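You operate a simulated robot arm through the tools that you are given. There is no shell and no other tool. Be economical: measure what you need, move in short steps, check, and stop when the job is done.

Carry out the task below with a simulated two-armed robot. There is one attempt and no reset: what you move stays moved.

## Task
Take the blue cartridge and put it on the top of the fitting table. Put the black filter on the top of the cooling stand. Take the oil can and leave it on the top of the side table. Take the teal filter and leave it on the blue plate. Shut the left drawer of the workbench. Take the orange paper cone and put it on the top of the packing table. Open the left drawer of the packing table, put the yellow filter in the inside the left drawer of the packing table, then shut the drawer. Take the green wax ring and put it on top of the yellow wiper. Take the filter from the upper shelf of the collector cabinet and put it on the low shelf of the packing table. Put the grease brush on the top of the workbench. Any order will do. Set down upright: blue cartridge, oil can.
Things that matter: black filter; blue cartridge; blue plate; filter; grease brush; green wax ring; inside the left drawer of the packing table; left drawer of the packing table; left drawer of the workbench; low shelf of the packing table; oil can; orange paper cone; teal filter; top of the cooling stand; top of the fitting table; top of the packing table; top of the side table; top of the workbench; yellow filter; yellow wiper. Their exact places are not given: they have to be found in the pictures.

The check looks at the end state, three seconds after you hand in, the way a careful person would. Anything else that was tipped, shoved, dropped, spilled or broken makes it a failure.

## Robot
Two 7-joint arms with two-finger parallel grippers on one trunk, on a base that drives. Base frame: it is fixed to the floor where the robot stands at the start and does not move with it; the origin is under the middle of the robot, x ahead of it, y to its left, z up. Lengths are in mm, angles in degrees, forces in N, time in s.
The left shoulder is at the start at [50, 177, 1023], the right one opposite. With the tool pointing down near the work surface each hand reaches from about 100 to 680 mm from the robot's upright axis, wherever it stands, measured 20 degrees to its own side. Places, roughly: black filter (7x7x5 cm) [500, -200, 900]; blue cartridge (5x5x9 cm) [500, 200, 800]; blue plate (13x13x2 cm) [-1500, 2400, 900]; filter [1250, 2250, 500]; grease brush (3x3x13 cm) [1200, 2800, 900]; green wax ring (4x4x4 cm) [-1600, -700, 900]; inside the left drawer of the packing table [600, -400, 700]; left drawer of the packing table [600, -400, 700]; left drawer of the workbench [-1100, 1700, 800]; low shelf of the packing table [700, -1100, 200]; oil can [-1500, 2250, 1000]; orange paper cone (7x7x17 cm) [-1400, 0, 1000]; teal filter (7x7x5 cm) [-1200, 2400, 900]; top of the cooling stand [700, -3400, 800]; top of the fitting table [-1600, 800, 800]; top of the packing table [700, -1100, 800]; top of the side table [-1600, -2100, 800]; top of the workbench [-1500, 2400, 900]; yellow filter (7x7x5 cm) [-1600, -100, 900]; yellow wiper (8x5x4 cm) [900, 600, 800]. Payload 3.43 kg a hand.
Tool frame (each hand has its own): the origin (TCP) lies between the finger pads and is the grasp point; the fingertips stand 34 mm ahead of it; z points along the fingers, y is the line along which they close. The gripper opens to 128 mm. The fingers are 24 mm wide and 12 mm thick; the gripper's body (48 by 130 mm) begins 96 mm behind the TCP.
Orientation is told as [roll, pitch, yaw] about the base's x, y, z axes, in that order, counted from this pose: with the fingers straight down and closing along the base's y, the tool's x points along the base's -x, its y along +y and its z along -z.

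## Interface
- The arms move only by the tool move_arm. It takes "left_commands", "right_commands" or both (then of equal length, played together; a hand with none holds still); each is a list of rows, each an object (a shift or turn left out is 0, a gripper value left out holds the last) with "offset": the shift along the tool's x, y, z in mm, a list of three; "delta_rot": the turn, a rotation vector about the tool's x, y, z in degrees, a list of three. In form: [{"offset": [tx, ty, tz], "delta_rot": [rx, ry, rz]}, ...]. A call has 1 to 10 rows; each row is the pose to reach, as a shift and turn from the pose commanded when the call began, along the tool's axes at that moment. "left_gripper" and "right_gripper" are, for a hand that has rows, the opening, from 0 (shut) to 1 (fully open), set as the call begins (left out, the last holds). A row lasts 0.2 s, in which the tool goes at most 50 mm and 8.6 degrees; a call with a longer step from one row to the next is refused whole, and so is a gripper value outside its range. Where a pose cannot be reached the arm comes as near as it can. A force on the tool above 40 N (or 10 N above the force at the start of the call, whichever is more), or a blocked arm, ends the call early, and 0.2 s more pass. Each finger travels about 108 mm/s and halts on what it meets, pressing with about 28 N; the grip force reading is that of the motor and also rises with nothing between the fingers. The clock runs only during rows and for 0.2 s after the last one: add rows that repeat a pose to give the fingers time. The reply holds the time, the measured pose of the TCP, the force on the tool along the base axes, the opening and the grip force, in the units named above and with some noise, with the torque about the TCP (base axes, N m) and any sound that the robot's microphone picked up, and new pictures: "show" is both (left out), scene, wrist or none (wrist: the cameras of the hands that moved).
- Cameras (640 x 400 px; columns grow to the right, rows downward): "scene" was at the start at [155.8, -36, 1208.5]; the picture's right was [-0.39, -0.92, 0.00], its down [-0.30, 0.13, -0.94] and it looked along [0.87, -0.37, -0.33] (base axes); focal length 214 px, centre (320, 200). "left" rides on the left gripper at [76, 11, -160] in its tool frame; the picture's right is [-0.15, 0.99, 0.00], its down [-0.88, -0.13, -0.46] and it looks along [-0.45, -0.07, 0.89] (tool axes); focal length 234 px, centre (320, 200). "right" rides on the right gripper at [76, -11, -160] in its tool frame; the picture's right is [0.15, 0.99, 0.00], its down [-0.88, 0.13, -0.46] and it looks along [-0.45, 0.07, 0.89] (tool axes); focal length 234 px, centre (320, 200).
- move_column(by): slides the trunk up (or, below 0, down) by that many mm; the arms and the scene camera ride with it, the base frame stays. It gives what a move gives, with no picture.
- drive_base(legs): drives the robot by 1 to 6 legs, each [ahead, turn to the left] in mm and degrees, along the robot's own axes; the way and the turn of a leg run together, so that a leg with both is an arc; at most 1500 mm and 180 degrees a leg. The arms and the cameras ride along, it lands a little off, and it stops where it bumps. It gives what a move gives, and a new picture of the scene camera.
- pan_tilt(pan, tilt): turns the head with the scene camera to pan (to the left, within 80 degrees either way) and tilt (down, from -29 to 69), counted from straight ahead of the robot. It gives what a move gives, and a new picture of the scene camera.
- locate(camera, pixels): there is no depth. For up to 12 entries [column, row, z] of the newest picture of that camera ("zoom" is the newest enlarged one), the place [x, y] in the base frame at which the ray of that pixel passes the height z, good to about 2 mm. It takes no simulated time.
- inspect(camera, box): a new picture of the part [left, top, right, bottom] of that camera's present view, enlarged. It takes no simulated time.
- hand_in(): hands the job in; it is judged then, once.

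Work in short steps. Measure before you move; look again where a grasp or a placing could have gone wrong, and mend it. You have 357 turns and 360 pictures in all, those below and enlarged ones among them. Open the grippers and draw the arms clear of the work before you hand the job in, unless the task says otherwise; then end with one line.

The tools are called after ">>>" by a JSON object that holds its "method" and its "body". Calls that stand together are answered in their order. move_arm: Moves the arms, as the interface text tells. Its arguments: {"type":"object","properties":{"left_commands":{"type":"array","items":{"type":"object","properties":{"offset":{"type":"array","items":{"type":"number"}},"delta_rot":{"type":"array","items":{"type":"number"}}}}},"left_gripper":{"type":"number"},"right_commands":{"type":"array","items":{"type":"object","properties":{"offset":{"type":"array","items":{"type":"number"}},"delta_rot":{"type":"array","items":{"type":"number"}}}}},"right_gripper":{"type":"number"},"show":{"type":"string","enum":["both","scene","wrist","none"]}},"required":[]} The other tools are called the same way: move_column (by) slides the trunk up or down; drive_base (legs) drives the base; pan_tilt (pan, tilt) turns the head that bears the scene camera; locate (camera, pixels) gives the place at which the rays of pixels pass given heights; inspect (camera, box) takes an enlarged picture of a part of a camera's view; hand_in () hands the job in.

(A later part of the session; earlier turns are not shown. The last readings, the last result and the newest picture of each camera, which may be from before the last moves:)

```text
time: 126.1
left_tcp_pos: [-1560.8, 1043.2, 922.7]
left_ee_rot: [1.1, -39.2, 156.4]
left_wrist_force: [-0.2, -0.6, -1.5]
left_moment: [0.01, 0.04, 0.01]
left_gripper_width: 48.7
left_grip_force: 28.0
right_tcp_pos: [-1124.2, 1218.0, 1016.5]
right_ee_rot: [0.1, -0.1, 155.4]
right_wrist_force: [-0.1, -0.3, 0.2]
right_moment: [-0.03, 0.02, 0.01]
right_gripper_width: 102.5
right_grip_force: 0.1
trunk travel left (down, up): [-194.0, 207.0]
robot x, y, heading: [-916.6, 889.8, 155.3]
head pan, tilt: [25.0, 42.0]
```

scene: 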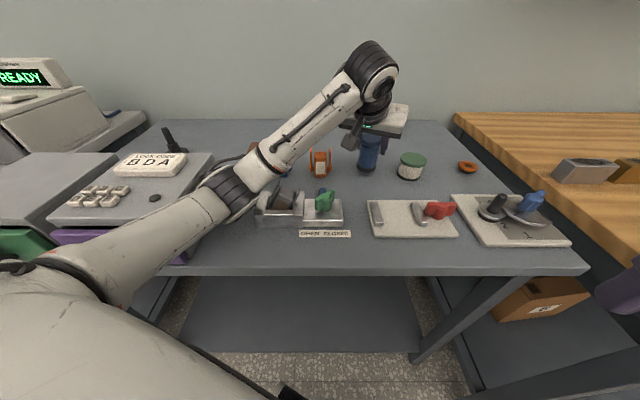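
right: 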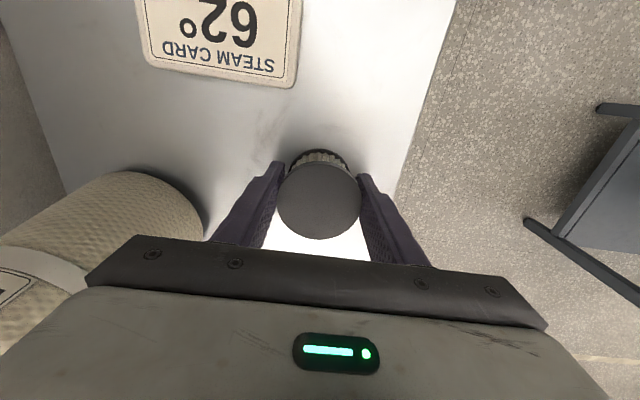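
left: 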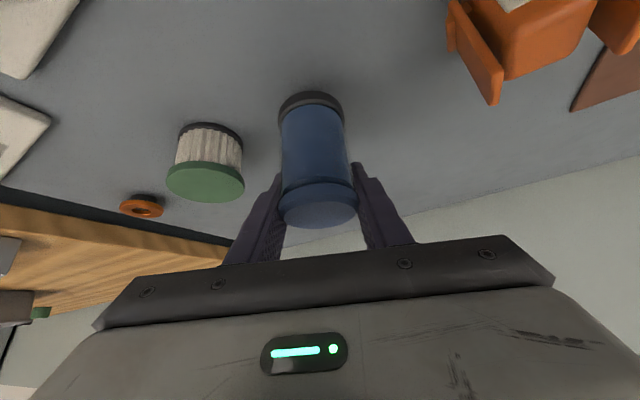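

The elbow is low and likely touching something. Raise the hand, raise the trunk 150 mm, then descend with a higher elbow.

>>> {"method": "move_arm", "body": {"left_commands": [{"offset": [-15, 0, -20]}, {"offset": [-30, 0, -40]}], "show": "none"}}

>>> {"method": "move_column", "body": {"by": 160}}

>>> {"method": "move_arm", "body": {"left_commands": [{"offset": [30, 0, 38]}, {"offset": [60, 0, 75]}, {"offset": [90, 0, 113]}], "show": "scene"}}

```text
time: 126.7
left_tcp_pos: [-1553.9, 1046.7, 964.2]
left_ee_rot: [1.1, -38.3, 155.9]
left_wrist_force: [0.4, -0.6, -1.3]
left_moment: [0.03, 0.04, 0.0]
left_gripper_width: 48.9
left_grip_force: 27.5
right_tcp_pos: [-1120.8, 1218.8, 1016.6]
right_ee_rot: [0.1, -0.3, 155.3]
right_wrist_force: [-0.1, -0.4, 0.6]
right_moment: [0.03, -0.06, -0.01]
right_gripper_width: 102.4
right_grip_force: 0.1
trunk travel left (down, up): [-194.0, 207.0]
robot x, y, heading: [-919.6, 886.5, 155.0]
head pan, tilt: [25.0, 42.0]
```

```text
time: 128.5
left_tcp_pos: [-1557.7, 1048.7, 1119.8]
left_ee_rot: [1.0, -37.9, 156.0]
left_wrist_force: [-0.4, 0.1, -1.5]
left_moment: [-0.04, 0.02, 0.03]
left_gripper_width: 49.1
left_grip_force: 27.8
right_tcp_pos: [-1126.3, 1220.1, 1173.2]
right_ee_rot: [-0.1, 0.1, 155.4]
right_wrist_force: [-0.5, 0.3, 0.6]
right_moment: [-0.03, 0.04, 0.02]
right_gripper_width: 102.3
right_grip_force: 0.0
trunk travel left (down, up): [-354.0, 47.0]
robot x, y, heading: [-925.3, 886.6, 155.4]
head pan, tilt: [25.0, 42.0]
```

```text
time: 129.3
left_tcp_pos: [-1556.9, 1045.8, 976.3]
left_ee_rot: [1.1, -37.9, 155.9]
left_wrist_force: [-0.1, -0.2, -1.5]
left_moment: [0.04, 0.04, 0.01]
left_gripper_width: 48.9
left_grip_force: 27.9
right_tcp_pos: [-1126.0, 1219.0, 1174.8]
right_ee_rot: [0.0, 0.1, 155.4]
right_wrist_force: [0.0, -0.3, 0.1]
right_moment: [-0.01, -0.03, -0.04]
right_gripper_width: 102.5
right_grip_force: 0.1
trunk travel left (down, up): [-354.0, 47.0]
robot x, y, heading: [-920.1, 888.2, 155.1]
head pan, tilt: [25.0, 42.0]
```

scene: 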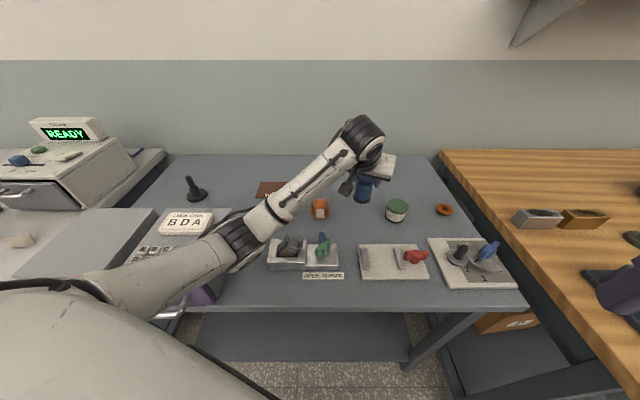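

Continue down to contact.

>>> {"method": "move_arm", "body": {"left_commands": [{"offset": [15, 0, 20]}, {"offset": [29, 0, 38]}, {"offset": [36, 0, 46]}, {"offset": [39, 0, 50]}, {"offset": [42, 0, 54]}], "show": "none"}}

```text
time: 130.5
left_tcp_pos: [-1555.9, 1043.9, 908.5]
left_ee_rot: [1.0, -38.0, 156.0]
left_wrist_force: [0.3, 0.3, 0.5]
left_moment: [0.0, -0.1, -0.01]
left_gripper_width: 49.1
left_grip_force: 27.6
right_tcp_pos: [-1126.2, 1220.5, 1174.3]
right_ee_rot: [0.0, -0.1, 155.4]
right_wrist_force: [0.4, 0.6, -0.1]
right_moment: [0.02, 0.0, -0.02]
right_gripper_width: 102.4
right_grip_force: 0.0
trunk travel left (down, up): [-354.0, 47.0]
robot x, y, heading: [-920.1, 889.0, 155.3]
head pan, tilt: [25.0, 42.0]
```

Just reaching contact (+2 N). A touch more.

>>> {"method": "move_arm", "body": {"left_commands": [{"offset": [1.2, 0, 1.6]}, {"offset": [2.5, 0, 3.2]}], "show": "wrist"}}

>>> {"method": "inspect", "body": {"camera": "scene", "box": [300, 130, 440, 250]}}

```text
time: 131.1
left_tcp_pos: [-1556.3, 1042.9, 909.5]
left_ee_rot: [0.9, -38.6, 156.1]
left_wrist_force: [0.7, -4.6, 17.9]
left_moment: [-0.29, -0.84, -0.16]
left_gripper_width: 49.1
left_grip_force: 28.0
right_tcp_pos: [-1122.9, 1219.5, 1175.4]
right_ee_rot: [-0.1, -0.1, 155.4]
right_wrist_force: [-0.1, 0.2, -0.3]
right_moment: [0.0, -0.01, 0.0]
right_gripper_width: 102.6
right_grip_force: 0.1
trunk travel left (down, up): [-354.0, 47.0]
robot x, y, heading: [-921.3, 888.1, 155.2]
head pan, tilt: [25.0, 42.0]
```

left: 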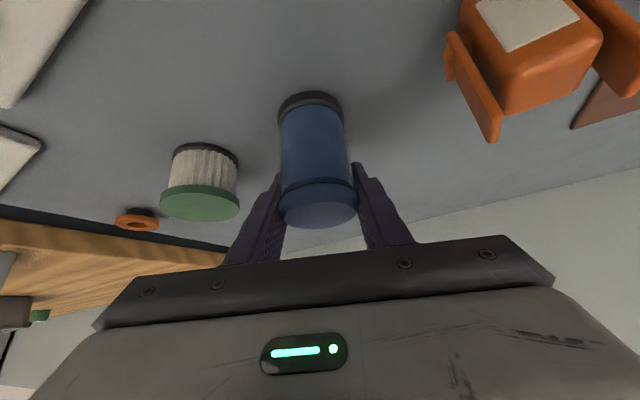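

```text
3.33 times, centred on (370, 190) of scene
```

zoom: 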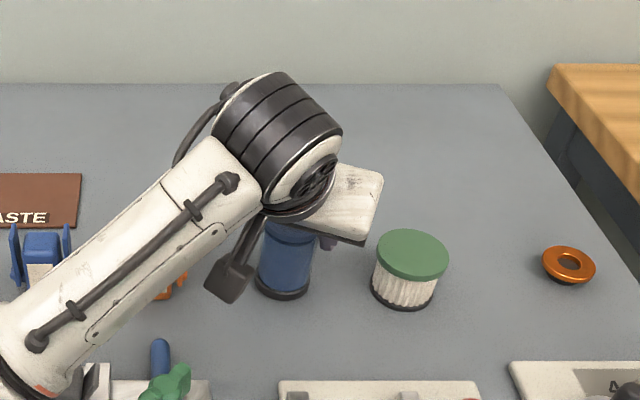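

Seated. Open to 70 mm and back away along the finger axis.

>>> {"method": "move_arm", "body": {"left_commands": [{"offset": [-1.2, 0, -1.6]}, {"offset": [-1.2, 0, -1.6]}, {"offset": [-1.2, 0, -1.6]}], "left_gripper": 0.58, "show": "wrist"}}

```text
time: 131.9
left_tcp_pos: [-1556.8, 1044.7, 905.3]
left_ee_rot: [1.0, -38.0, 156.0]
left_wrist_force: [-0.4, -0.1, 0.9]
left_moment: [0.01, 0.04, -0.02]
left_gripper_width: 74.2
left_grip_force: 0.0
right_tcp_pos: [-1126.1, 1220.8, 1173.9]
right_ee_rot: [0.0, 0.0, 155.4]
right_wrist_force: [-0.5, 0.5, -0.1]
right_moment: [0.0, -0.01, -0.02]
right_gripper_width: 102.2
right_grip_force: 0.1
trunk travel left (down, up): [-354.0, 47.0]
robot x, y, heading: [-923.9, 885.7, 155.5]
head pan, tilt: [25.0, 42.0]
```

left: 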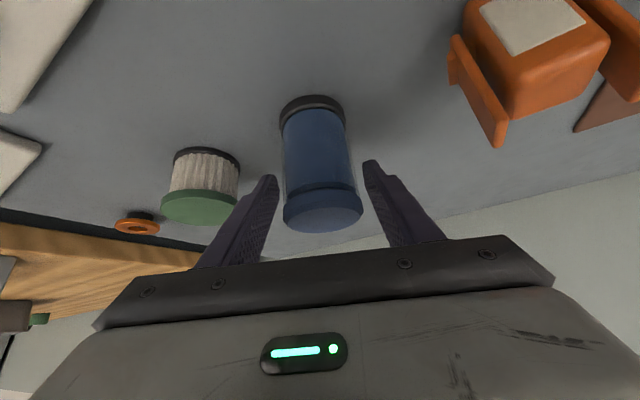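

>>> {"method": "move_arm", "body": {"left_commands": [{"offset": [-25, 0, -32]}, {"offset": [-50, 0, -64]}, {"offset": [-75, 0, -96]}, {"offset": [-100, 0, -128]}], "show": "both"}}

```text
time: 132.9
left_tcp_pos: [-1553.0, 1049.4, 1069.7]
left_ee_rot: [1.1, -37.9, 156.0]
left_wrist_force: [0.4, 0.6, 0.0]
left_moment: [-0.02, -0.04, 0.02]
left_gripper_width: 74.3
left_grip_force: 0.1
right_tcp_pos: [-1125.6, 1219.7, 1175.0]
right_ee_rot: [0.1, 0.0, 155.4]
right_wrist_force: [-0.2, 0.1, -0.2]
right_moment: [0.03, 0.02, -0.01]
right_gripper_width: 102.5
right_grip_force: 0.0
trunk travel left (down, up): [-354.0, 47.0]
robot x, y, heading: [-921.7, 892.0, 155.0]
head pan, tilt: [25.0, 42.0]
```

scene: 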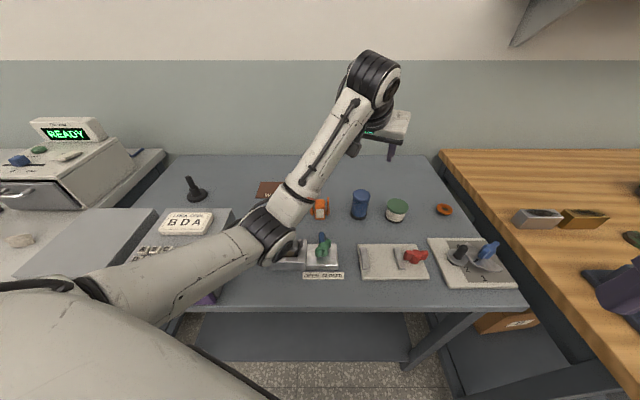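
left: 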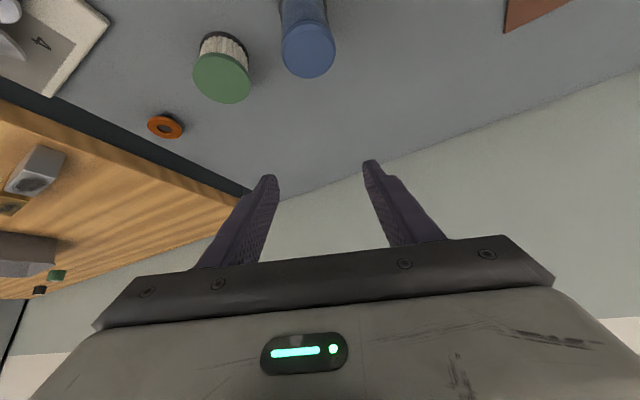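

Retract the left hand toward the robot and up, then re-level it.

>>> {"method": "move_arm", "body": {"left_commands": [{"offset": [-20, 0, -28]}, {"offset": [0, 0, -60]}, {"offset": [30, 0, -90]}, {"offset": [60, 0, -120]}, {"offset": [85, 0, -145]}, {"offset": [105, 0, -157], "delta_rot": [0, 8, 0]}, {"offset": [105, 0, -157], "delta_rot": [0, 16, 0]}, {"offset": [105, 0, -157], "delta_rot": [0, 24, 0]}, {"offset": [105, 0, -157], "delta_rot": [0, 31, 0]}, {"offset": [105, 0, -157], "delta_rot": [0, 38, 0]}], "show": "both"}}

```text
time: 135.1
left_tcp_pos: [-1390.8, 976.1, 1127.0]
left_ee_rot: [0.8, 0.2, 156.6]
left_wrist_force: [0.4, -0.3, 0.7]
left_moment: [0.02, 0.02, 0.01]
left_gripper_width: 74.2
left_grip_force: 0.1
right_tcp_pos: [-1126.3, 1220.5, 1174.8]
right_ee_rot: [0.1, 0.0, 155.4]
right_wrist_force: [-0.4, 0.1, 0.2]
right_moment: [0.04, 0.02, 0.03]
right_gripper_width: 102.5
right_grip_force: 0.1
trunk travel left (down, up): [-354.0, 47.0]
robot x, y, heading: [-918.7, 888.2, 155.1]
head pan, tilt: [25.0, 42.0]
```

scene: 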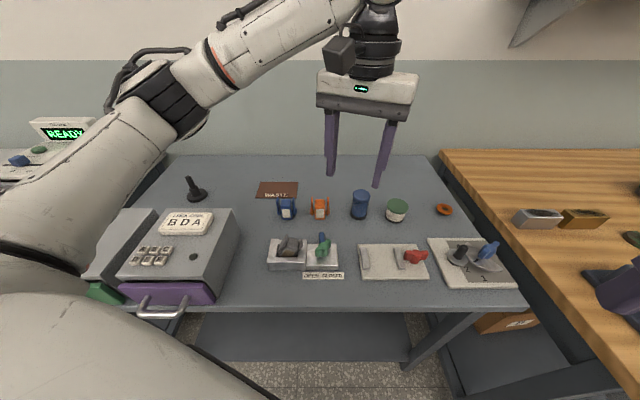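
left: 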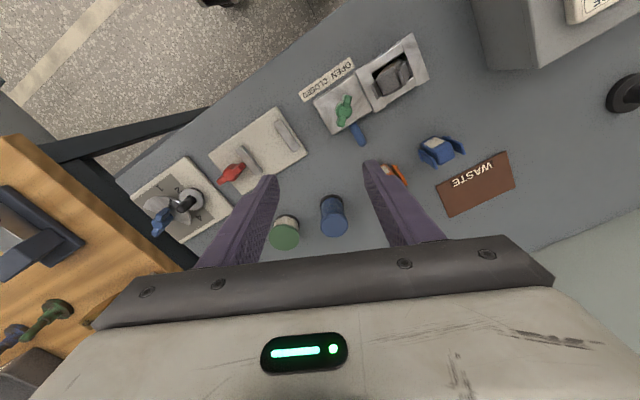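

Inspect the fixture's gray insert.

>>> {"method": "inspect", "body": {"camera": "scene", "box": [255, 190, 365, 290]}}

>>> {"method": "inspect", "body": {"camera": "left", "box": [290, 20, 450, 150]}}

```text
4.00 times, centred on (310, 240) of scene
```

zoom: 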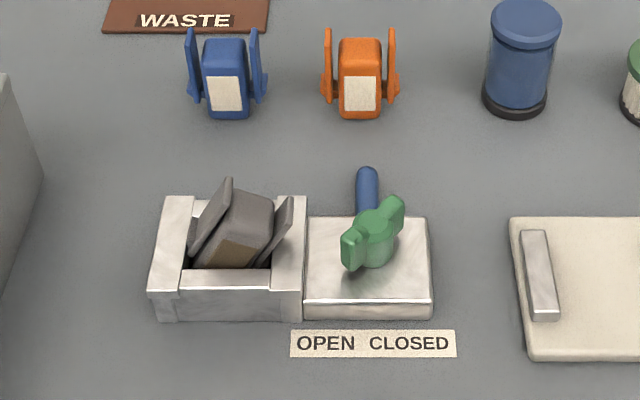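

```text
3.08 times, centred on (370, 85) of left
```

zoom: 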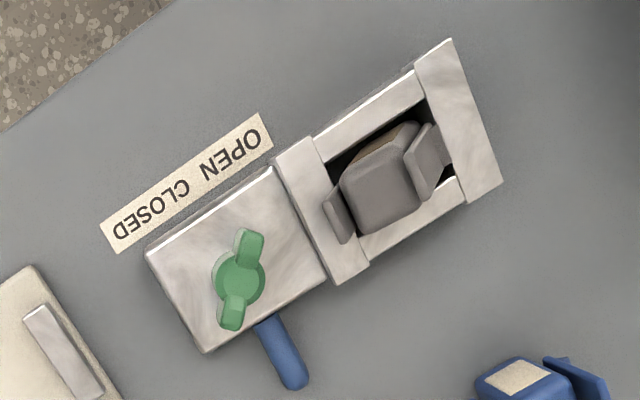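

I'll straighten the gray insert by gripping it across its wings (along base y). Turn the base back to 179°.

>>> {"method": "drive_base", "body": {"legs": [[0, 24]]}}

>>> {"method": "move_arm", "body": {"left_commands": [{"offset": [20, -30, 10], "delta_rot": [-0.8, -0.2, 1]}, {"offset": [40, -60, 20], "delta_rot": [-0.8, -0.2, 1]}], "left_gripper": 0.8, "show": "both"}}

```text
time: 136.7
left_tcp_pos: [-1385.0, 778.6, 1128.6]
left_ee_rot: [0.7, 0.1, -179.7]
left_wrist_force: [0.4, -0.3, -0.2]
left_moment: [0.01, 0.02, -0.02]
left_gripper_width: 74.4
left_grip_force: 0.0
right_tcp_pos: [-1241.8, 1108.8, 1174.8]
right_ee_rot: [0.0, -0.1, 179.2]
right_wrist_force: [0.2, 0.7, -0.1]
right_moment: [0.02, -0.01, 0.02]
right_gripper_width: 102.4
right_grip_force: 0.1
trunk travel left (down, up): [-354.0, 47.0]
robot x, y, heading: [-921.5, 885.8, 179.0]
head pan, tilt: [25.0, 42.0]
```

scene: 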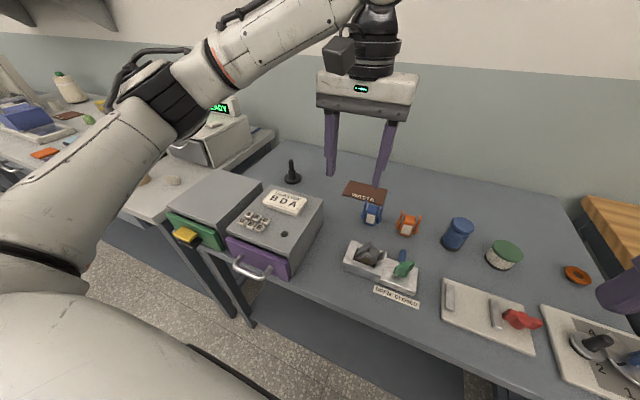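

```text
time: 137.3
left_tcp_pos: [-1345.7, 839.5, 1105.6]
left_ee_rot: [1.6, 0.0, 179.4]
left_wrist_force: [0.4, 0.9, 0.1]
left_moment: [0.01, 0.01, -0.02]
left_gripper_width: 102.4
left_grip_force: 0.1
right_tcp_pos: [-1241.9, 1108.8, 1174.3]
right_ee_rot: [0.1, 0.0, 179.3]
right_wrist_force: [-0.1, 0.4, 0.8]
right_moment: [-0.01, 0.0, -0.01]
right_gripper_width: 102.2
right_grip_force: 0.0
trunk travel left (down, up): [-354.0, 47.0]
robot x, y, heading: [-920.7, 888.5, 179.3]
head pan, tilt: [25.0, 42.0]
```

scene: 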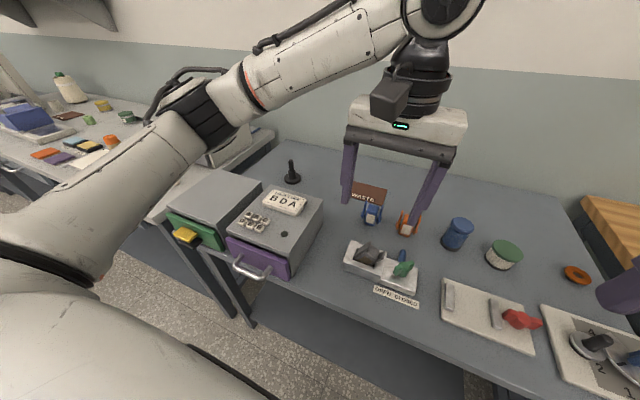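
left: 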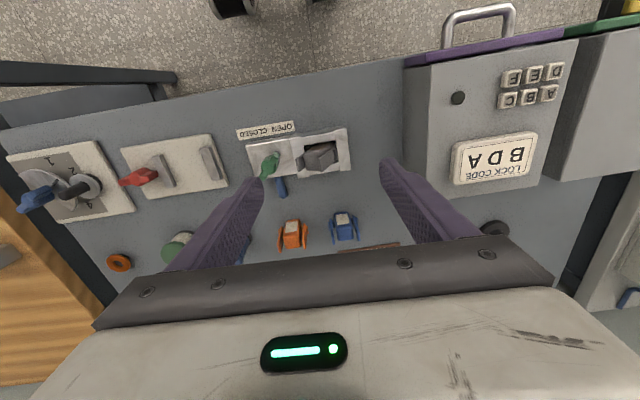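

>>> {"method": "locate", "body": {"camera": "left", "pixels": [[320, 153, 880], [320, 153, 860], [320, 153, 840], [348, 128, 840], [348, 128, 820], [351, 170, 840], [298, 180, 840], [294, 140, 840]]}}

>>> {"method": "locate", "body": {"camera": "scene", "pixels": [[368, 252, 880], [368, 252, 860], [368, 252, 840], [344, 258, 840], [344, 258, 820], [344, 258, 860]]}}

>>> {"method": "inspect", "body": {"camera": "left", "box": [250, 105, 370, 205]}}

```text
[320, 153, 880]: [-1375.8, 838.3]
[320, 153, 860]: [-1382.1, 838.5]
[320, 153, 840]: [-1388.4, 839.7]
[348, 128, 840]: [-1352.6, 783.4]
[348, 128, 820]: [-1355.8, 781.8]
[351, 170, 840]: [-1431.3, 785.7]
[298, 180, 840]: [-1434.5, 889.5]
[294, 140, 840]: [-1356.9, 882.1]
```

```text
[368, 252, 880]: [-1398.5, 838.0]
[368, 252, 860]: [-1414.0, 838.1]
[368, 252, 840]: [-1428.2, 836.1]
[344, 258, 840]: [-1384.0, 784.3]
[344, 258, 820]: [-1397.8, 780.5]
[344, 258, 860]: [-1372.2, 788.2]
```

```text
4.00 times, centred on (310, 155) of left
```

zoom: 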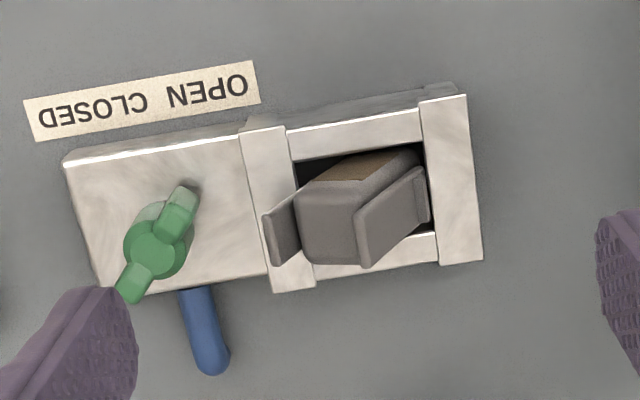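

Height needs a better stereo fix; zoom the scene view on the same parts.

>>> {"method": "inspect", "body": {"camera": "scene", "box": [335, 220, 435, 320]}}

>>> {"method": "locate", "body": {"camera": "left", "pixels": [[294.5, 130, 800], [294.5, 130, 850], [238.75, 140, 800], [238.75, 140, 850], [347, 129, 850], [347, 129, 900]]}}

```text
4.00 times, centred on (385, 270) of scene
```

zoom: 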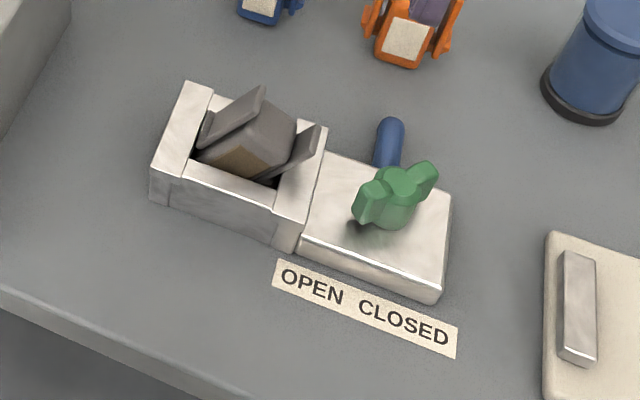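

```text
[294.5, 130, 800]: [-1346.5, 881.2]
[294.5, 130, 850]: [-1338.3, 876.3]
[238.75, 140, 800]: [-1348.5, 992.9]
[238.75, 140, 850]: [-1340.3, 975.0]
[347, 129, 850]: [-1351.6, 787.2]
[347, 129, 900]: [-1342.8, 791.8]
```

>>> {"method": "locate", "body": {"camera": "zoom", "pixels": [[280, 260, 800], [280, 260, 850], [458, 325, 800], [458, 325, 850], [152, 172, 850], [152, 172, 900], [270, 110, 900], [270, 110, 880]]}}

```text
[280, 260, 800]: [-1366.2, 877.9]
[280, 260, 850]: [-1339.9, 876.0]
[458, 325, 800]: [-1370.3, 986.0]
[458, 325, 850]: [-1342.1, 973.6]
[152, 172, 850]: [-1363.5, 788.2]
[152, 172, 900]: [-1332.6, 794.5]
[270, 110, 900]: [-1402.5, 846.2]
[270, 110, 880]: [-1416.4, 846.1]
```

Table z=850, box top ≈877, centre ≈(-1383,837). Descend above the insert with an 80 mm opening.

>>> {"method": "move_arm", "body": {"left_commands": [{"offset": [-15, -2, 40], "delta_rot": [0.8, 0, 0.2]}, {"offset": [-30, -4, 85], "delta_rot": [1.6, 0, 0.4]}, {"offset": [-37, -5.5, 130], "delta_rot": [1.6, 0, 0.4]}, {"offset": [-37, -5.5, 150], "delta_rot": [1.6, 0, 0.4]}], "left_gripper": 0.63, "show": "both"}}

```text
time: 138.3
left_tcp_pos: [-1383.5, 840.4, 958.3]
left_ee_rot: [0.0, -0.1, 179.0]
left_wrist_force: [0.8, 0.9, -0.5]
left_moment: [0.01, -0.02, 0.03]
left_gripper_width: 80.4
left_grip_force: 0.1
right_tcp_pos: [-1242.3, 1108.9, 1174.4]
right_ee_rot: [-0.1, 0.0, 179.3]
right_wrist_force: [-0.8, 1.6, 0.2]
right_moment: [0.0, -0.02, -0.01]
right_gripper_width: 102.4
right_grip_force: 0.1
trunk travel left (down, up): [-354.0, 47.0]
robot x, y, heading: [-921.0, 885.9, 179.3]
head pan, tilt: [25.0, 42.0]
```

scene: 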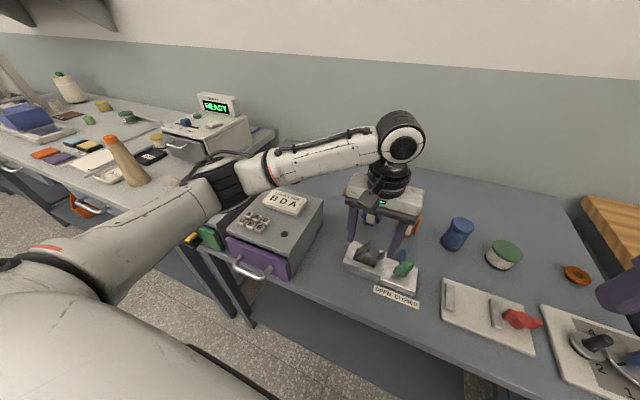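
left: 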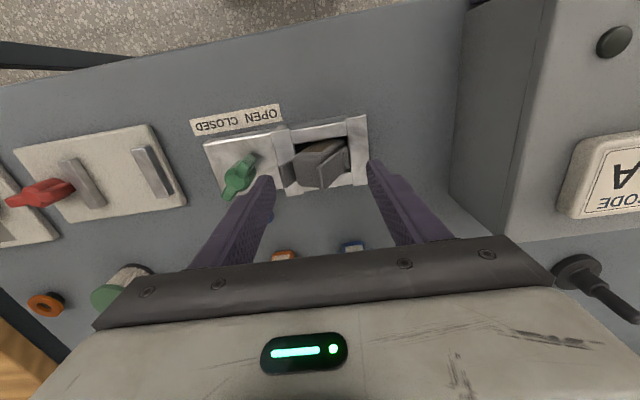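

Descend the last 40 mm with the slight y shift.

>>> {"method": "move_arm", "body": {"left_commands": [{"offset": [0, -5, 12]}, {"offset": [0, -5, 24]}, {"offset": [0, -5, 34]}, {"offset": [0, -5, 40]}], "show": "wrist"}}

>>> {"method": "inspect", "body": {"camera": "scene", "box": [335, 200, 435, 300]}}

```text
time: 139.3
left_tcp_pos: [-1382.8, 846.3, 922.3]
left_ee_rot: [-0.2, -0.7, 179.0]
left_wrist_force: [5.2, -3.3, 36.2]
left_moment: [-1.76, -0.54, 0.33]
left_gripper_width: 82.0
left_grip_force: 1.2
right_tcp_pos: [-1240.4, 1110.6, 1176.6]
right_ee_rot: [0.1, -0.3, 179.3]
right_wrist_force: [-0.2, 0.1, 0.4]
right_moment: [0.0, 0.01, 0.03]
right_gripper_width: 102.3
right_grip_force: 0.0
trunk travel left (down, up): [-354.0, 47.0]
robot x, y, heading: [-920.1, 887.8, 179.0]
head pan, tilt: [25.0, 42.0]
```

left: 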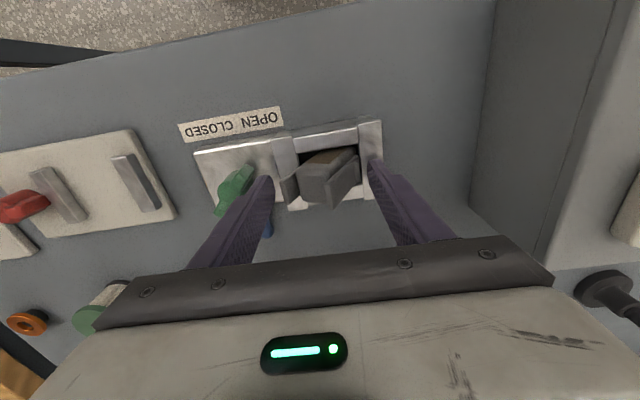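

```text
4.00 times, centred on (385, 250) of scene
```

zoom: 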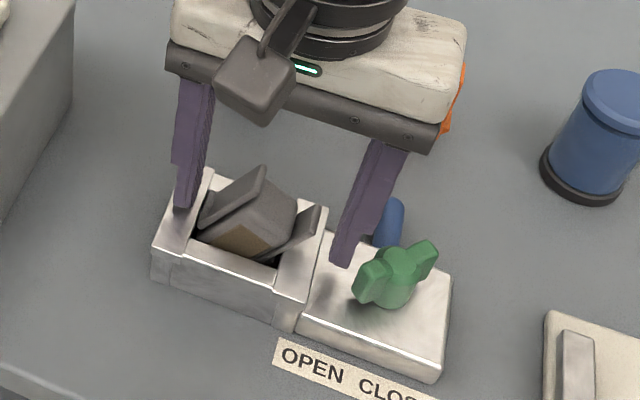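

The left fingertip rests on the post top. Raise 6 mm and close slowly.

>>> {"method": "move_arm", "body": {"left_commands": [{"offset": [0, 0, -9]}], "show": "none"}}

>>> {"method": "move_arm", "body": {"left_commands": [{"offset": [0, 3, 0]}, {"offset": [0, 5, 0]}, {"offset": [0, 6, 0]}, {"offset": [0, 6, 0]}], "left_gripper": 0.3, "show": "wrist"}}

>>> {"method": "inspect", "body": {"camera": "scene", "box": [335, 200, 435, 300]}}

```text
time: 139.7
left_tcp_pos: [-1383.6, 844.4, 923.0]
left_ee_rot: [0.0, 0.2, 179.0]
left_wrist_force: [-0.3, 0.0, 0.1]
left_moment: [-0.03, -0.03, 0.0]
left_gripper_width: 80.7
left_grip_force: 0.0
right_tcp_pos: [-1242.1, 1109.7, 1174.7]
right_ee_rot: [0.0, 0.0, 179.1]
right_wrist_force: [0.2, 0.4, -0.3]
right_moment: [-0.02, -0.01, 0.01]
right_gripper_width: 102.3
right_grip_force: 0.0
trunk travel left (down, up): [-354.0, 47.0]
robot x, y, heading: [-923.9, 887.8, 179.0]
head pan, tilt: [25.0, 42.0]
```

```text
time: 140.7
left_tcp_pos: [-1385.3, 840.3, 925.9]
left_ee_rot: [0.0, -0.1, 179.1]
left_wrist_force: [0.2, 0.7, -0.9]
left_moment: [0.32, 0.02, 0.01]
left_gripper_width: 39.9
left_grip_force: 8.6
right_tcp_pos: [-1241.9, 1109.6, 1174.7]
right_ee_rot: [0.1, 0.1, 179.3]
right_wrist_force: [-0.4, -0.3, -0.5]
right_moment: [-0.01, 0.01, 0.01]
right_gripper_width: 102.2
right_grip_force: 0.1
trunk travel left (down, up): [-354.0, 47.0]
robot x, y, heading: [-921.6, 891.4, 179.1]
head pan, tilt: [25.0, 42.0]
```

left: 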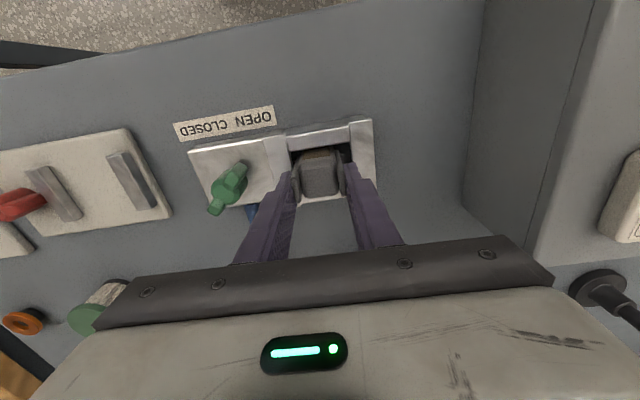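

```text
4.00 times, centred on (385, 250) of scene
```

zoom: 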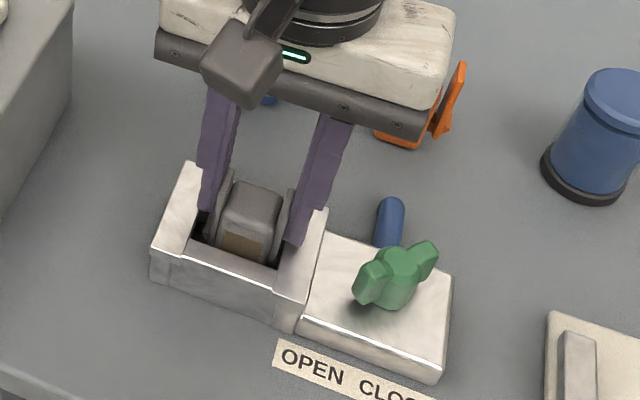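

Straight again. Open and rise, then check.

>>> {"method": "move_arm", "body": {"left_commands": [{}, {}, {}], "left_gripper": 0.5, "show": "none"}}

>>> {"method": "move_arm", "body": {"left_commands": [{"offset": [0, 0, -30]}, {"offset": [0, 0, -75]}, {"offset": [0, 0, -120]}, {"offset": [30, 0, -150]}], "show": "none"}}

>>> {"method": "inspect", "body": {"camera": "scene", "box": [335, 200, 435, 300]}}

```text
time: 141.5
left_tcp_pos: [-1384.4, 839.8, 926.3]
left_ee_rot: [0.0, -0.1, 179.1]
left_wrist_force: [-0.2, 0.6, 0.4]
left_moment: [-0.01, -0.01, 0.0]
left_gripper_width: 63.9
left_grip_force: 0.1
right_tcp_pos: [-1241.1, 1109.0, 1174.6]
right_ee_rot: [0.0, 0.0, 179.3]
right_wrist_force: [-0.4, -0.6, -0.1]
right_moment: [0.0, 0.0, 0.02]
right_gripper_width: 102.4
right_grip_force: 0.0
trunk travel left (down, up): [-354.0, 47.0]
robot x, y, heading: [-922.2, 886.9, 178.9]
head pan, tilt: [25.0, 42.0]
```

```text
time: 142.5
left_tcp_pos: [-1352.5, 841.1, 1076.8]
left_ee_rot: [-0.1, -0.1, 179.0]
left_wrist_force: [0.7, 0.0, 0.7]
left_moment: [-0.02, 0.01, 0.0]
left_gripper_width: 64.0
left_grip_force: 0.0
right_tcp_pos: [-1242.2, 1108.5, 1174.3]
right_ee_rot: [0.0, 0.0, 179.3]
right_wrist_force: [-0.5, 0.1, 0.2]
right_moment: [-0.02, 0.01, 0.01]
right_gripper_width: 102.2
right_grip_force: 0.1
trunk travel left (down, up): [-354.0, 47.0]
robot x, y, heading: [-922.8, 888.2, 179.5]
head pan, tilt: [25.0, 42.0]
```

```text
4.00 times, centred on (385, 250) of scene
```

zoom: 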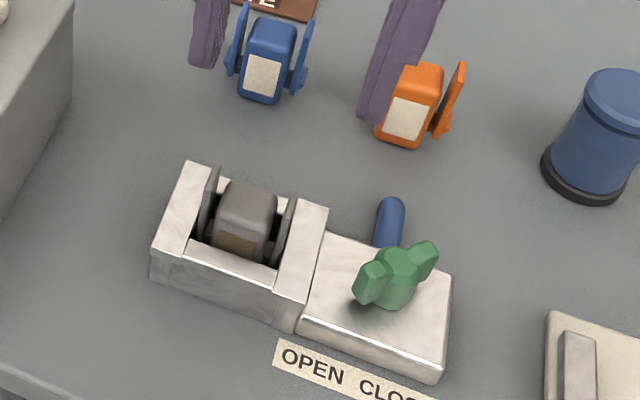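

Fixture restored. Back out and drive toward the waxing table (y≈0) with the cone and yellow filter.

>>> {"method": "drive_base", "body": {"legs": [[-370, 0], [0, 90], [830, 0], [0, -90]]}}

>>> {"method": "pan_tilt", "body": {"pan": 0, "tilt": 30}}

```text
time: 156.6
left_tcp_pos: [-1004.1, -3.2, 1076.8]
left_ee_rot: [0.0, -0.1, 178.8]
left_wrist_force: [0.4, 0.4, 0.5]
left_moment: [0.03, -0.03, -0.02]
left_gripper_width: 63.6
left_grip_force: 0.0
right_tcp_pos: [-894.0, 265.0, 1175.0]
right_ee_rot: [0.1, 0.0, 178.9]
right_wrist_force: [0.2, 0.7, 0.5]
right_moment: [-0.02, 0.0, 0.01]
right_gripper_width: 102.4
right_grip_force: 0.0
trunk travel left (down, up): [-354.0, 47.0]
robot x, y, heading: [-574.8, 39.7, 179.1]
head pan, tilt: [25.0, 42.0]
```

scene: 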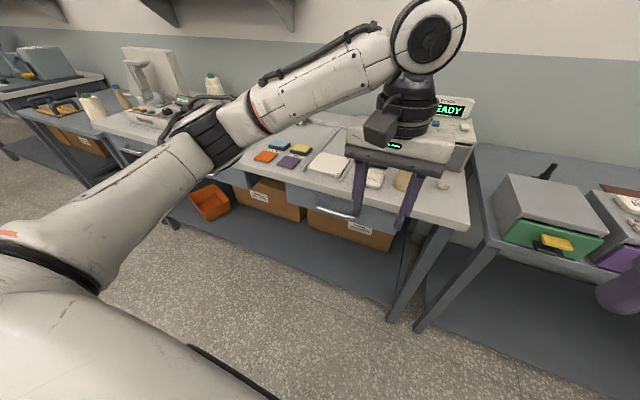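

```text
time: 157.5
left_tcp_pos: [-1004.7, -3.7, 1077.1]
left_ee_rot: [0.0, -0.1, 178.7]
left_wrist_force: [0.5, 0.8, -0.4]
left_moment: [0.01, 0.0, -0.02]
left_gripper_width: 64.1
left_grip_force: 0.1
right_tcp_pos: [-893.3, 265.1, 1174.8]
right_ee_rot: [0.0, 0.1, 179.0]
right_wrist_force: [-0.5, 0.5, -0.6]
right_moment: [-0.01, -0.02, 0.01]
right_gripper_width: 102.6
right_grip_force: 0.1
trunk travel left (down, up): [-354.0, 47.0]
robot x, y, heading: [-572.1, 44.7, 178.8]
head pan, tilt: [0.0, 30.0]
```

scene: 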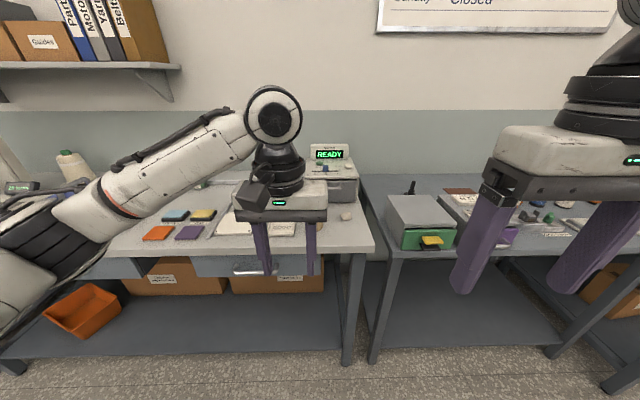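

Move the left hand aside to see the cone and yellow filter.

>>> {"method": "move_arm", "body": {"left_commands": [{"offset": [40, 45, 0]}, {"offset": [70, 90, -10]}, {"offset": [90, 130, -20]}, {"offset": [100, 175, -30]}], "left_gripper": 1, "show": "scene"}}

```text
refused: row 1 steps farther than a row can; nothing moved
```

>>> {"method": "move_arm", "body": {"left_commands": [{"offset": [25, 40, 0]}, {"offset": [50, 80, -10]}, {"offset": [75, 120, -20]}, {"offset": [100, 160, -30]}], "left_gripper": 1, "show": "scene"}}

```text
time: 158.5
left_tcp_pos: [-906.2, -167.9, 1104.6]
left_ee_rot: [0.1, -0.2, 178.6]
left_wrist_force: [0.5, 0.9, 0.4]
left_moment: [0.04, -0.03, 0.0]
left_gripper_width: 128.4
left_grip_force: 0.1
right_tcp_pos: [-891.7, 264.6, 1175.1]
right_ee_rot: [0.0, 0.0, 179.0]
right_wrist_force: [0.7, -0.3, -0.3]
right_moment: [0.04, -0.03, -0.02]
right_gripper_width: 102.4
right_grip_force: 0.0
trunk travel left (down, up): [-354.0, 47.0]
robot x, y, heading: [-576.9, 41.1, 178.8]
head pan, tilt: [0.0, 30.0]
```

scene: 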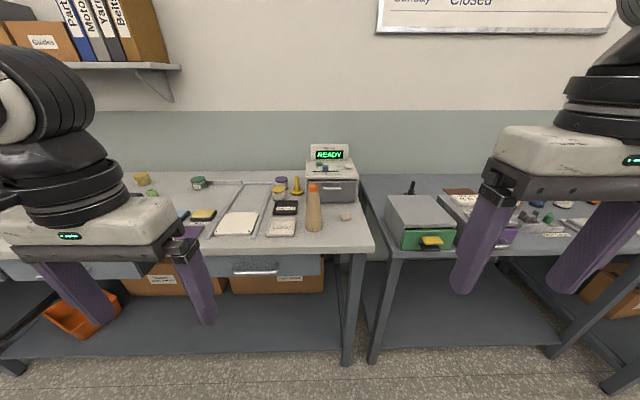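

>>> {"method": "inspect", "body": {"camera": "scene", "box": [90, 140, 380, 270]}}

>>> {"method": "locate", "body": {"camera": "scene", "pixels": [[313, 230, 850], [313, 185, 1020], [278, 189, 900], [198, 181, 890], [142, 175, 890], [370, 248, 850]]}}

```text
2.21 times, centred on (235, 205) of scene
```

zoom: 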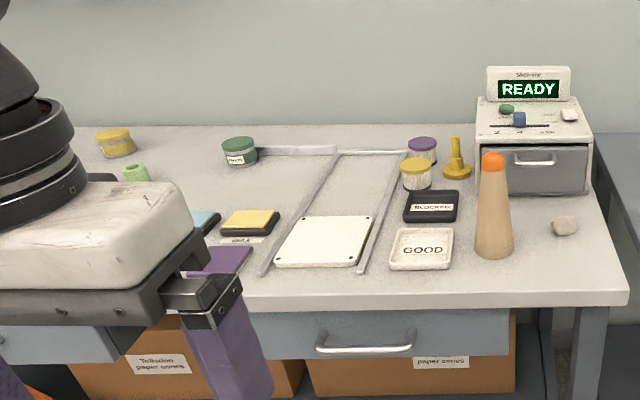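

```text
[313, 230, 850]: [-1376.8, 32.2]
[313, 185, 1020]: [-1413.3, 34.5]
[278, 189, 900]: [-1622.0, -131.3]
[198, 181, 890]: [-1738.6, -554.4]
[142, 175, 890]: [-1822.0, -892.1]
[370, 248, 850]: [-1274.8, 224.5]
```

The yellow filter (278,189) is at about (-1620,-130); the cone at (-1380,33). Drive 345 mm closer with hands high.

>>> {"method": "drive_base", "body": {"legs": [[345, 0.9]]}}

>>> {"method": "pan_tilt", "body": {"pan": 0, "tilt": 45}}

```text
time: 160.7
left_tcp_pos: [-1243.7, -168.2, 1104.5]
left_ee_rot: [0.0, 0.0, 179.9]
left_wrist_force: [-0.5, 0.5, 0.0]
left_moment: [0.0, -0.03, 0.02]
left_gripper_width: 128.2
left_grip_force: 0.0
right_tcp_pos: [-1238.1, 262.4, 1173.8]
right_ee_rot: [0.0, 0.1, -179.8]
right_wrist_force: [0.5, 0.2, -0.1]
right_moment: [0.04, -0.05, -0.03]
right_gripper_width: 102.6
right_grip_force: 0.2
trunk travel left (down, up): [-354.0, 47.0]
robot x, y, heading: [-918.4, 43.2, 180.0]
head pan, tilt: [0.0, 30.0]
```

scene: 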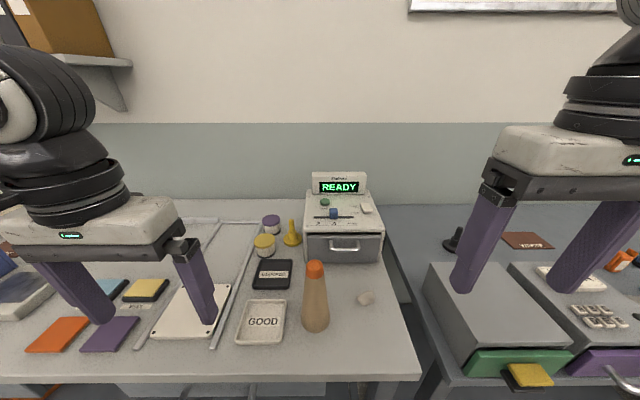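

```text
time: 161.5
left_tcp_pos: [-1242.8, -168.2, 1105.6]
left_ee_rot: [0.1, -0.1, 179.8]
left_wrist_force: [-0.5, 0.7, -0.6]
left_moment: [-0.03, 0.01, -0.01]
left_gripper_width: 128.0
left_grip_force: 0.2
right_tcp_pos: [-1238.0, 262.0, 1174.1]
right_ee_rot: [-0.1, 0.0, -179.9]
right_wrist_force: [0.3, 0.0, 0.0]
right_moment: [-0.01, 0.0, 0.01]
right_gripper_width: 102.4
right_grip_force: 0.0
trunk travel left (down, up): [-354.0, 47.0]
robot x, y, heading: [-914.8, 44.6, 179.8]
head pan, tilt: [0.0, 45.0]
```

scene: 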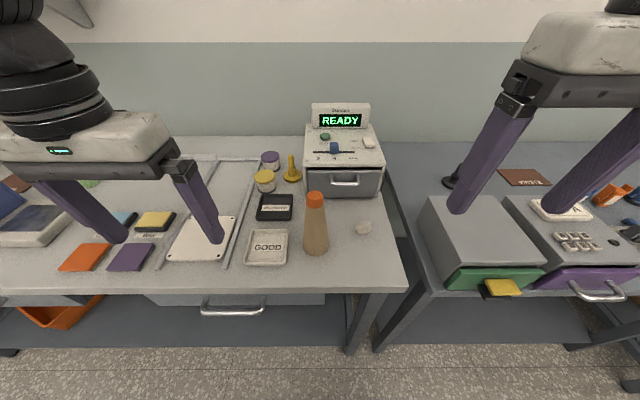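

>>> {"method": "locate", "body": {"camera": "scene", "pixels": [[316, 247, 850], [315, 198, 1020], [264, 175, 900], [265, 188, 850], [270, 155, 900], [292, 180, 860], [405, 290, 850], [407, 290, 840], [362, 228, 850]]}}

```text
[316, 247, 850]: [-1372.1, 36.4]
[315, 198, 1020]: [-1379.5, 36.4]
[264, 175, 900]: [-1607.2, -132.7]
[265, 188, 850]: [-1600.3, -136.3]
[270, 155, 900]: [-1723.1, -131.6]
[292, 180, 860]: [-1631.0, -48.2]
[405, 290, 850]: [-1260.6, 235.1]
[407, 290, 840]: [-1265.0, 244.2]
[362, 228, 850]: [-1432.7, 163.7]
```

Right hand to above the cone.

>>> {"method": "move_arm", "body": {"right_commands": [{"offset": [-20, 40, 0]}, {"offset": [-45, 80, 10]}, {"offset": [-70, 120, 20]}, {"offset": [-95, 160, 30]}, {"offset": [-120, 200, 40]}, {"offset": [-139, 226, 50]}], "right_gripper": 1, "show": "both"}}

```text
time: 162.9
left_tcp_pos: [-1242.2, -167.8, 1105.4]
left_ee_rot: [0.0, -0.1, 180.0]
left_wrist_force: [-0.7, -0.7, 0.4]
left_moment: [-0.02, 0.01, 0.02]
left_gripper_width: 127.8
left_grip_force: 0.1
right_tcp_pos: [-1317.3, 168.4, 1125.4]
right_ee_rot: [0.2, -0.2, -179.8]
right_wrist_force: [0.4, -1.4, 0.7]
right_moment: [0.0, -0.02, 0.02]
right_gripper_width: 127.8
right_grip_force: 0.0
right hand out of reach, approached as far as the arm can: row 3, 4, 5, 6
trunk travel left (down, up): [-354.0, 47.0]
robot x, y, heading: [-912.6, 47.3, 179.8]
head pan, tilt: [0.0, 45.0]
```

scene: 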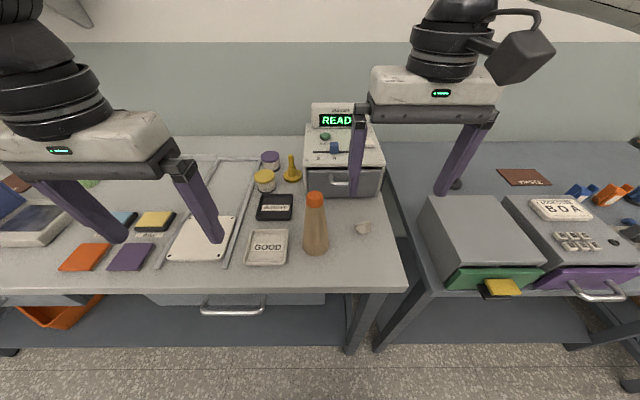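
right: 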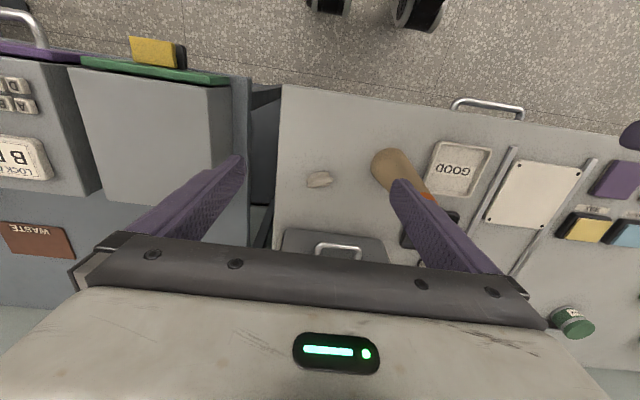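

Right arm can't cross over; turn the base left 20° so the cone is on its own side.

>>> {"method": "drive_base", "body": {"legs": [[0, 20]]}}

>>> {"method": "move_arm", "body": {"right_commands": [{}], "show": "wrist"}}

```text
time: 164.3
left_tcp_pos: [-1152.5, -267.2, 1104.3]
left_ee_rot: [0.1, -0.1, -160.6]
left_wrist_force: [0.3, -0.4, 1.0]
left_moment: [0.01, 0.04, -0.01]
left_gripper_width: 128.1
left_grip_force: 0.1
right_tcp_pos: [-1335.5, 25.6, 1125.4]
right_ee_rot: [0.1, -0.1, -160.3]
right_wrist_force: [-0.5, -0.4, 0.0]
right_moment: [-0.01, -0.01, -0.01]
right_gripper_width: 128.0
right_grip_force: 0.0
trunk travel left (down, up): [-354.0, 47.0]
robot x, y, heading: [-917.2, 45.3, -160.3]
head pan, tilt: [0.0, 45.0]
```

scene: 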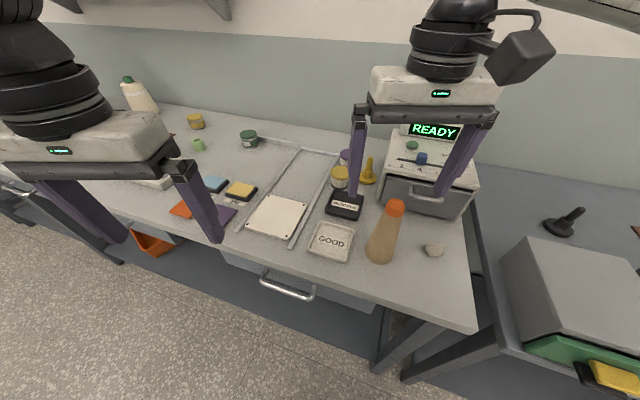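

```text
time: 164.7
left_tcp_pos: [-1152.8, -266.5, 1104.7]
left_ee_rot: [0.0, 0.0, -160.6]
left_wrist_force: [0.6, -0.1, 0.8]
left_moment: [0.0, 0.01, -0.01]
left_gripper_width: 128.0
left_grip_force: 0.2
right_tcp_pos: [-1335.7, 25.1, 1124.3]
right_ee_rot: [0.2, 0.1, -160.2]
right_wrist_force: [-0.3, 0.4, 0.1]
right_moment: [0.03, -0.01, 0.02]
right_gripper_width: 127.8
right_grip_force: 0.0
trunk travel left (down, up): [-354.0, 47.0]
robot x, y, heading: [-916.8, 45.2, -160.6]
head pan, tilt: [0.0, 45.0]
```

right: 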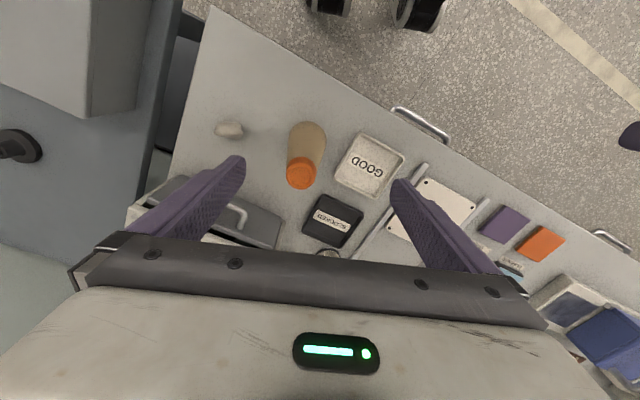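

>>> {"method": "locate", "body": {"camera": "right", "pixels": [[301, 173, 1020], [308, 132, 850]]}}

```text
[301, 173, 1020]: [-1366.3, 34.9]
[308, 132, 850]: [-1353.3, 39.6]
```

Align over the cone (−1372,36) and descend to z≈952.

>>> {"method": "move_arm", "body": {"right_commands": [{"offset": [-30, -22, 10]}, {"offset": [-30, -22, 50]}, {"offset": [-30, -22, 95]}, {"offset": [-30, -22, 135]}, {"offset": [-30, -22, 160]}, {"offset": [-30, -22, 172]}], "show": "both"}}

```text
time: 166.1
left_tcp_pos: [-1153.1, -266.4, 1105.4]
left_ee_rot: [0.0, -0.2, -160.6]
left_wrist_force: [0.6, 0.4, 1.0]
left_moment: [0.01, 0.0, -0.02]
left_gripper_width: 128.1
left_grip_force: 0.1
right_tcp_pos: [-1371.8, 36.3, 952.9]
right_ee_rot: [0.1, -0.3, -160.3]
right_wrist_force: [-1.0, 0.6, 9.5]
right_moment: [-0.02, -0.22, 0.04]
right_gripper_width: 128.0
right_grip_force: 0.0
trunk travel left (down, up): [-354.0, 47.0]
robot x, y, heading: [-913.8, 45.9, -160.6]
head pan, tilt: [0.0, 45.0]
```

scene: 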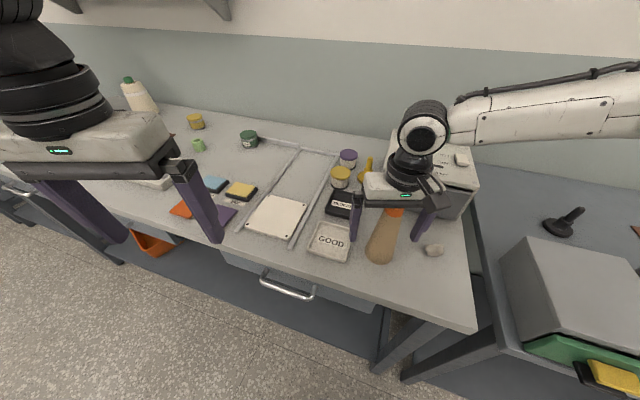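
right: 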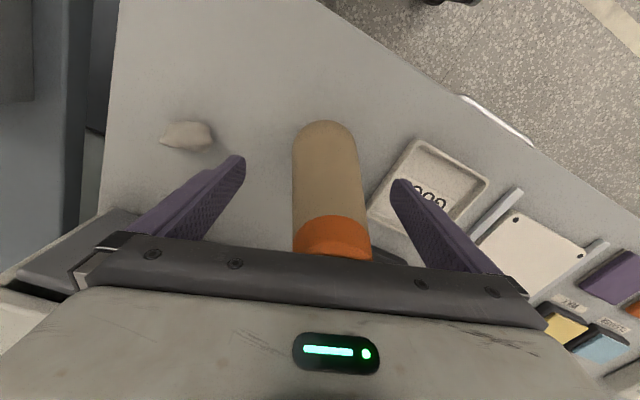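

Slight palm contact with the cone top; raise 10 mm, then close.

>>> {"method": "move_arm", "body": {"right_commands": [{"offset": [0, 0, -10]}, {"offset": [0, 0, -12]}], "show": "none"}}

>>> {"method": "move_arm", "body": {"right_commands": [{}, {}, {}, {}, {}], "right_gripper": 0.15, "show": "wrist"}}

```text
time: 166.7
left_tcp_pos: [-1152.9, -265.4, 1105.8]
left_ee_rot: [0.0, -0.1, -160.5]
left_wrist_force: [0.0, 0.1, 0.2]
left_moment: [0.02, 0.02, 0.02]
left_gripper_width: 128.0
left_grip_force: 0.1
right_tcp_pos: [-1369.7, 35.1, 963.4]
right_ee_rot: [0.1, -0.1, -160.3]
right_wrist_force: [0.0, 0.5, 0.6]
right_moment: [-0.01, -0.01, 0.03]
right_gripper_width: 128.0
right_grip_force: 0.0
trunk travel left (down, up): [-354.0, 47.0]
robot x, y, heading: [-915.3, 46.3, -160.4]
head pan, tilt: [0.0, 45.0]
```

```text
time: 167.9
left_tcp_pos: [-1151.7, -266.7, 1104.9]
left_ee_rot: [0.0, -0.1, -160.6]
left_wrist_force: [-0.4, -0.1, -0.1]
left_moment: [-0.06, 0.01, -0.01]
left_gripper_width: 127.8
left_grip_force: 0.2
right_tcp_pos: [-1370.6, 35.9, 964.5]
right_ee_rot: [0.2, -0.1, -160.3]
right_wrist_force: [-0.3, 0.1, 0.5]
right_moment: [0.06, 0.07, -0.02]
right_gripper_width: 53.5
right_grip_force: 27.8
trunk travel left (down, up): [-354.0, 47.0]
robot x, y, heading: [-912.6, 44.6, -160.3]
head pan, tilt: [0.0, 45.0]
```

right: 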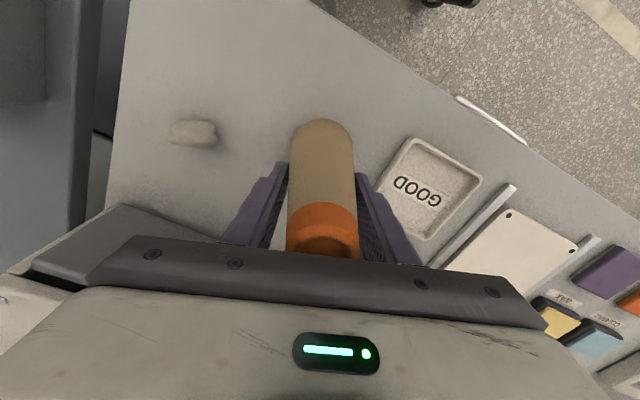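

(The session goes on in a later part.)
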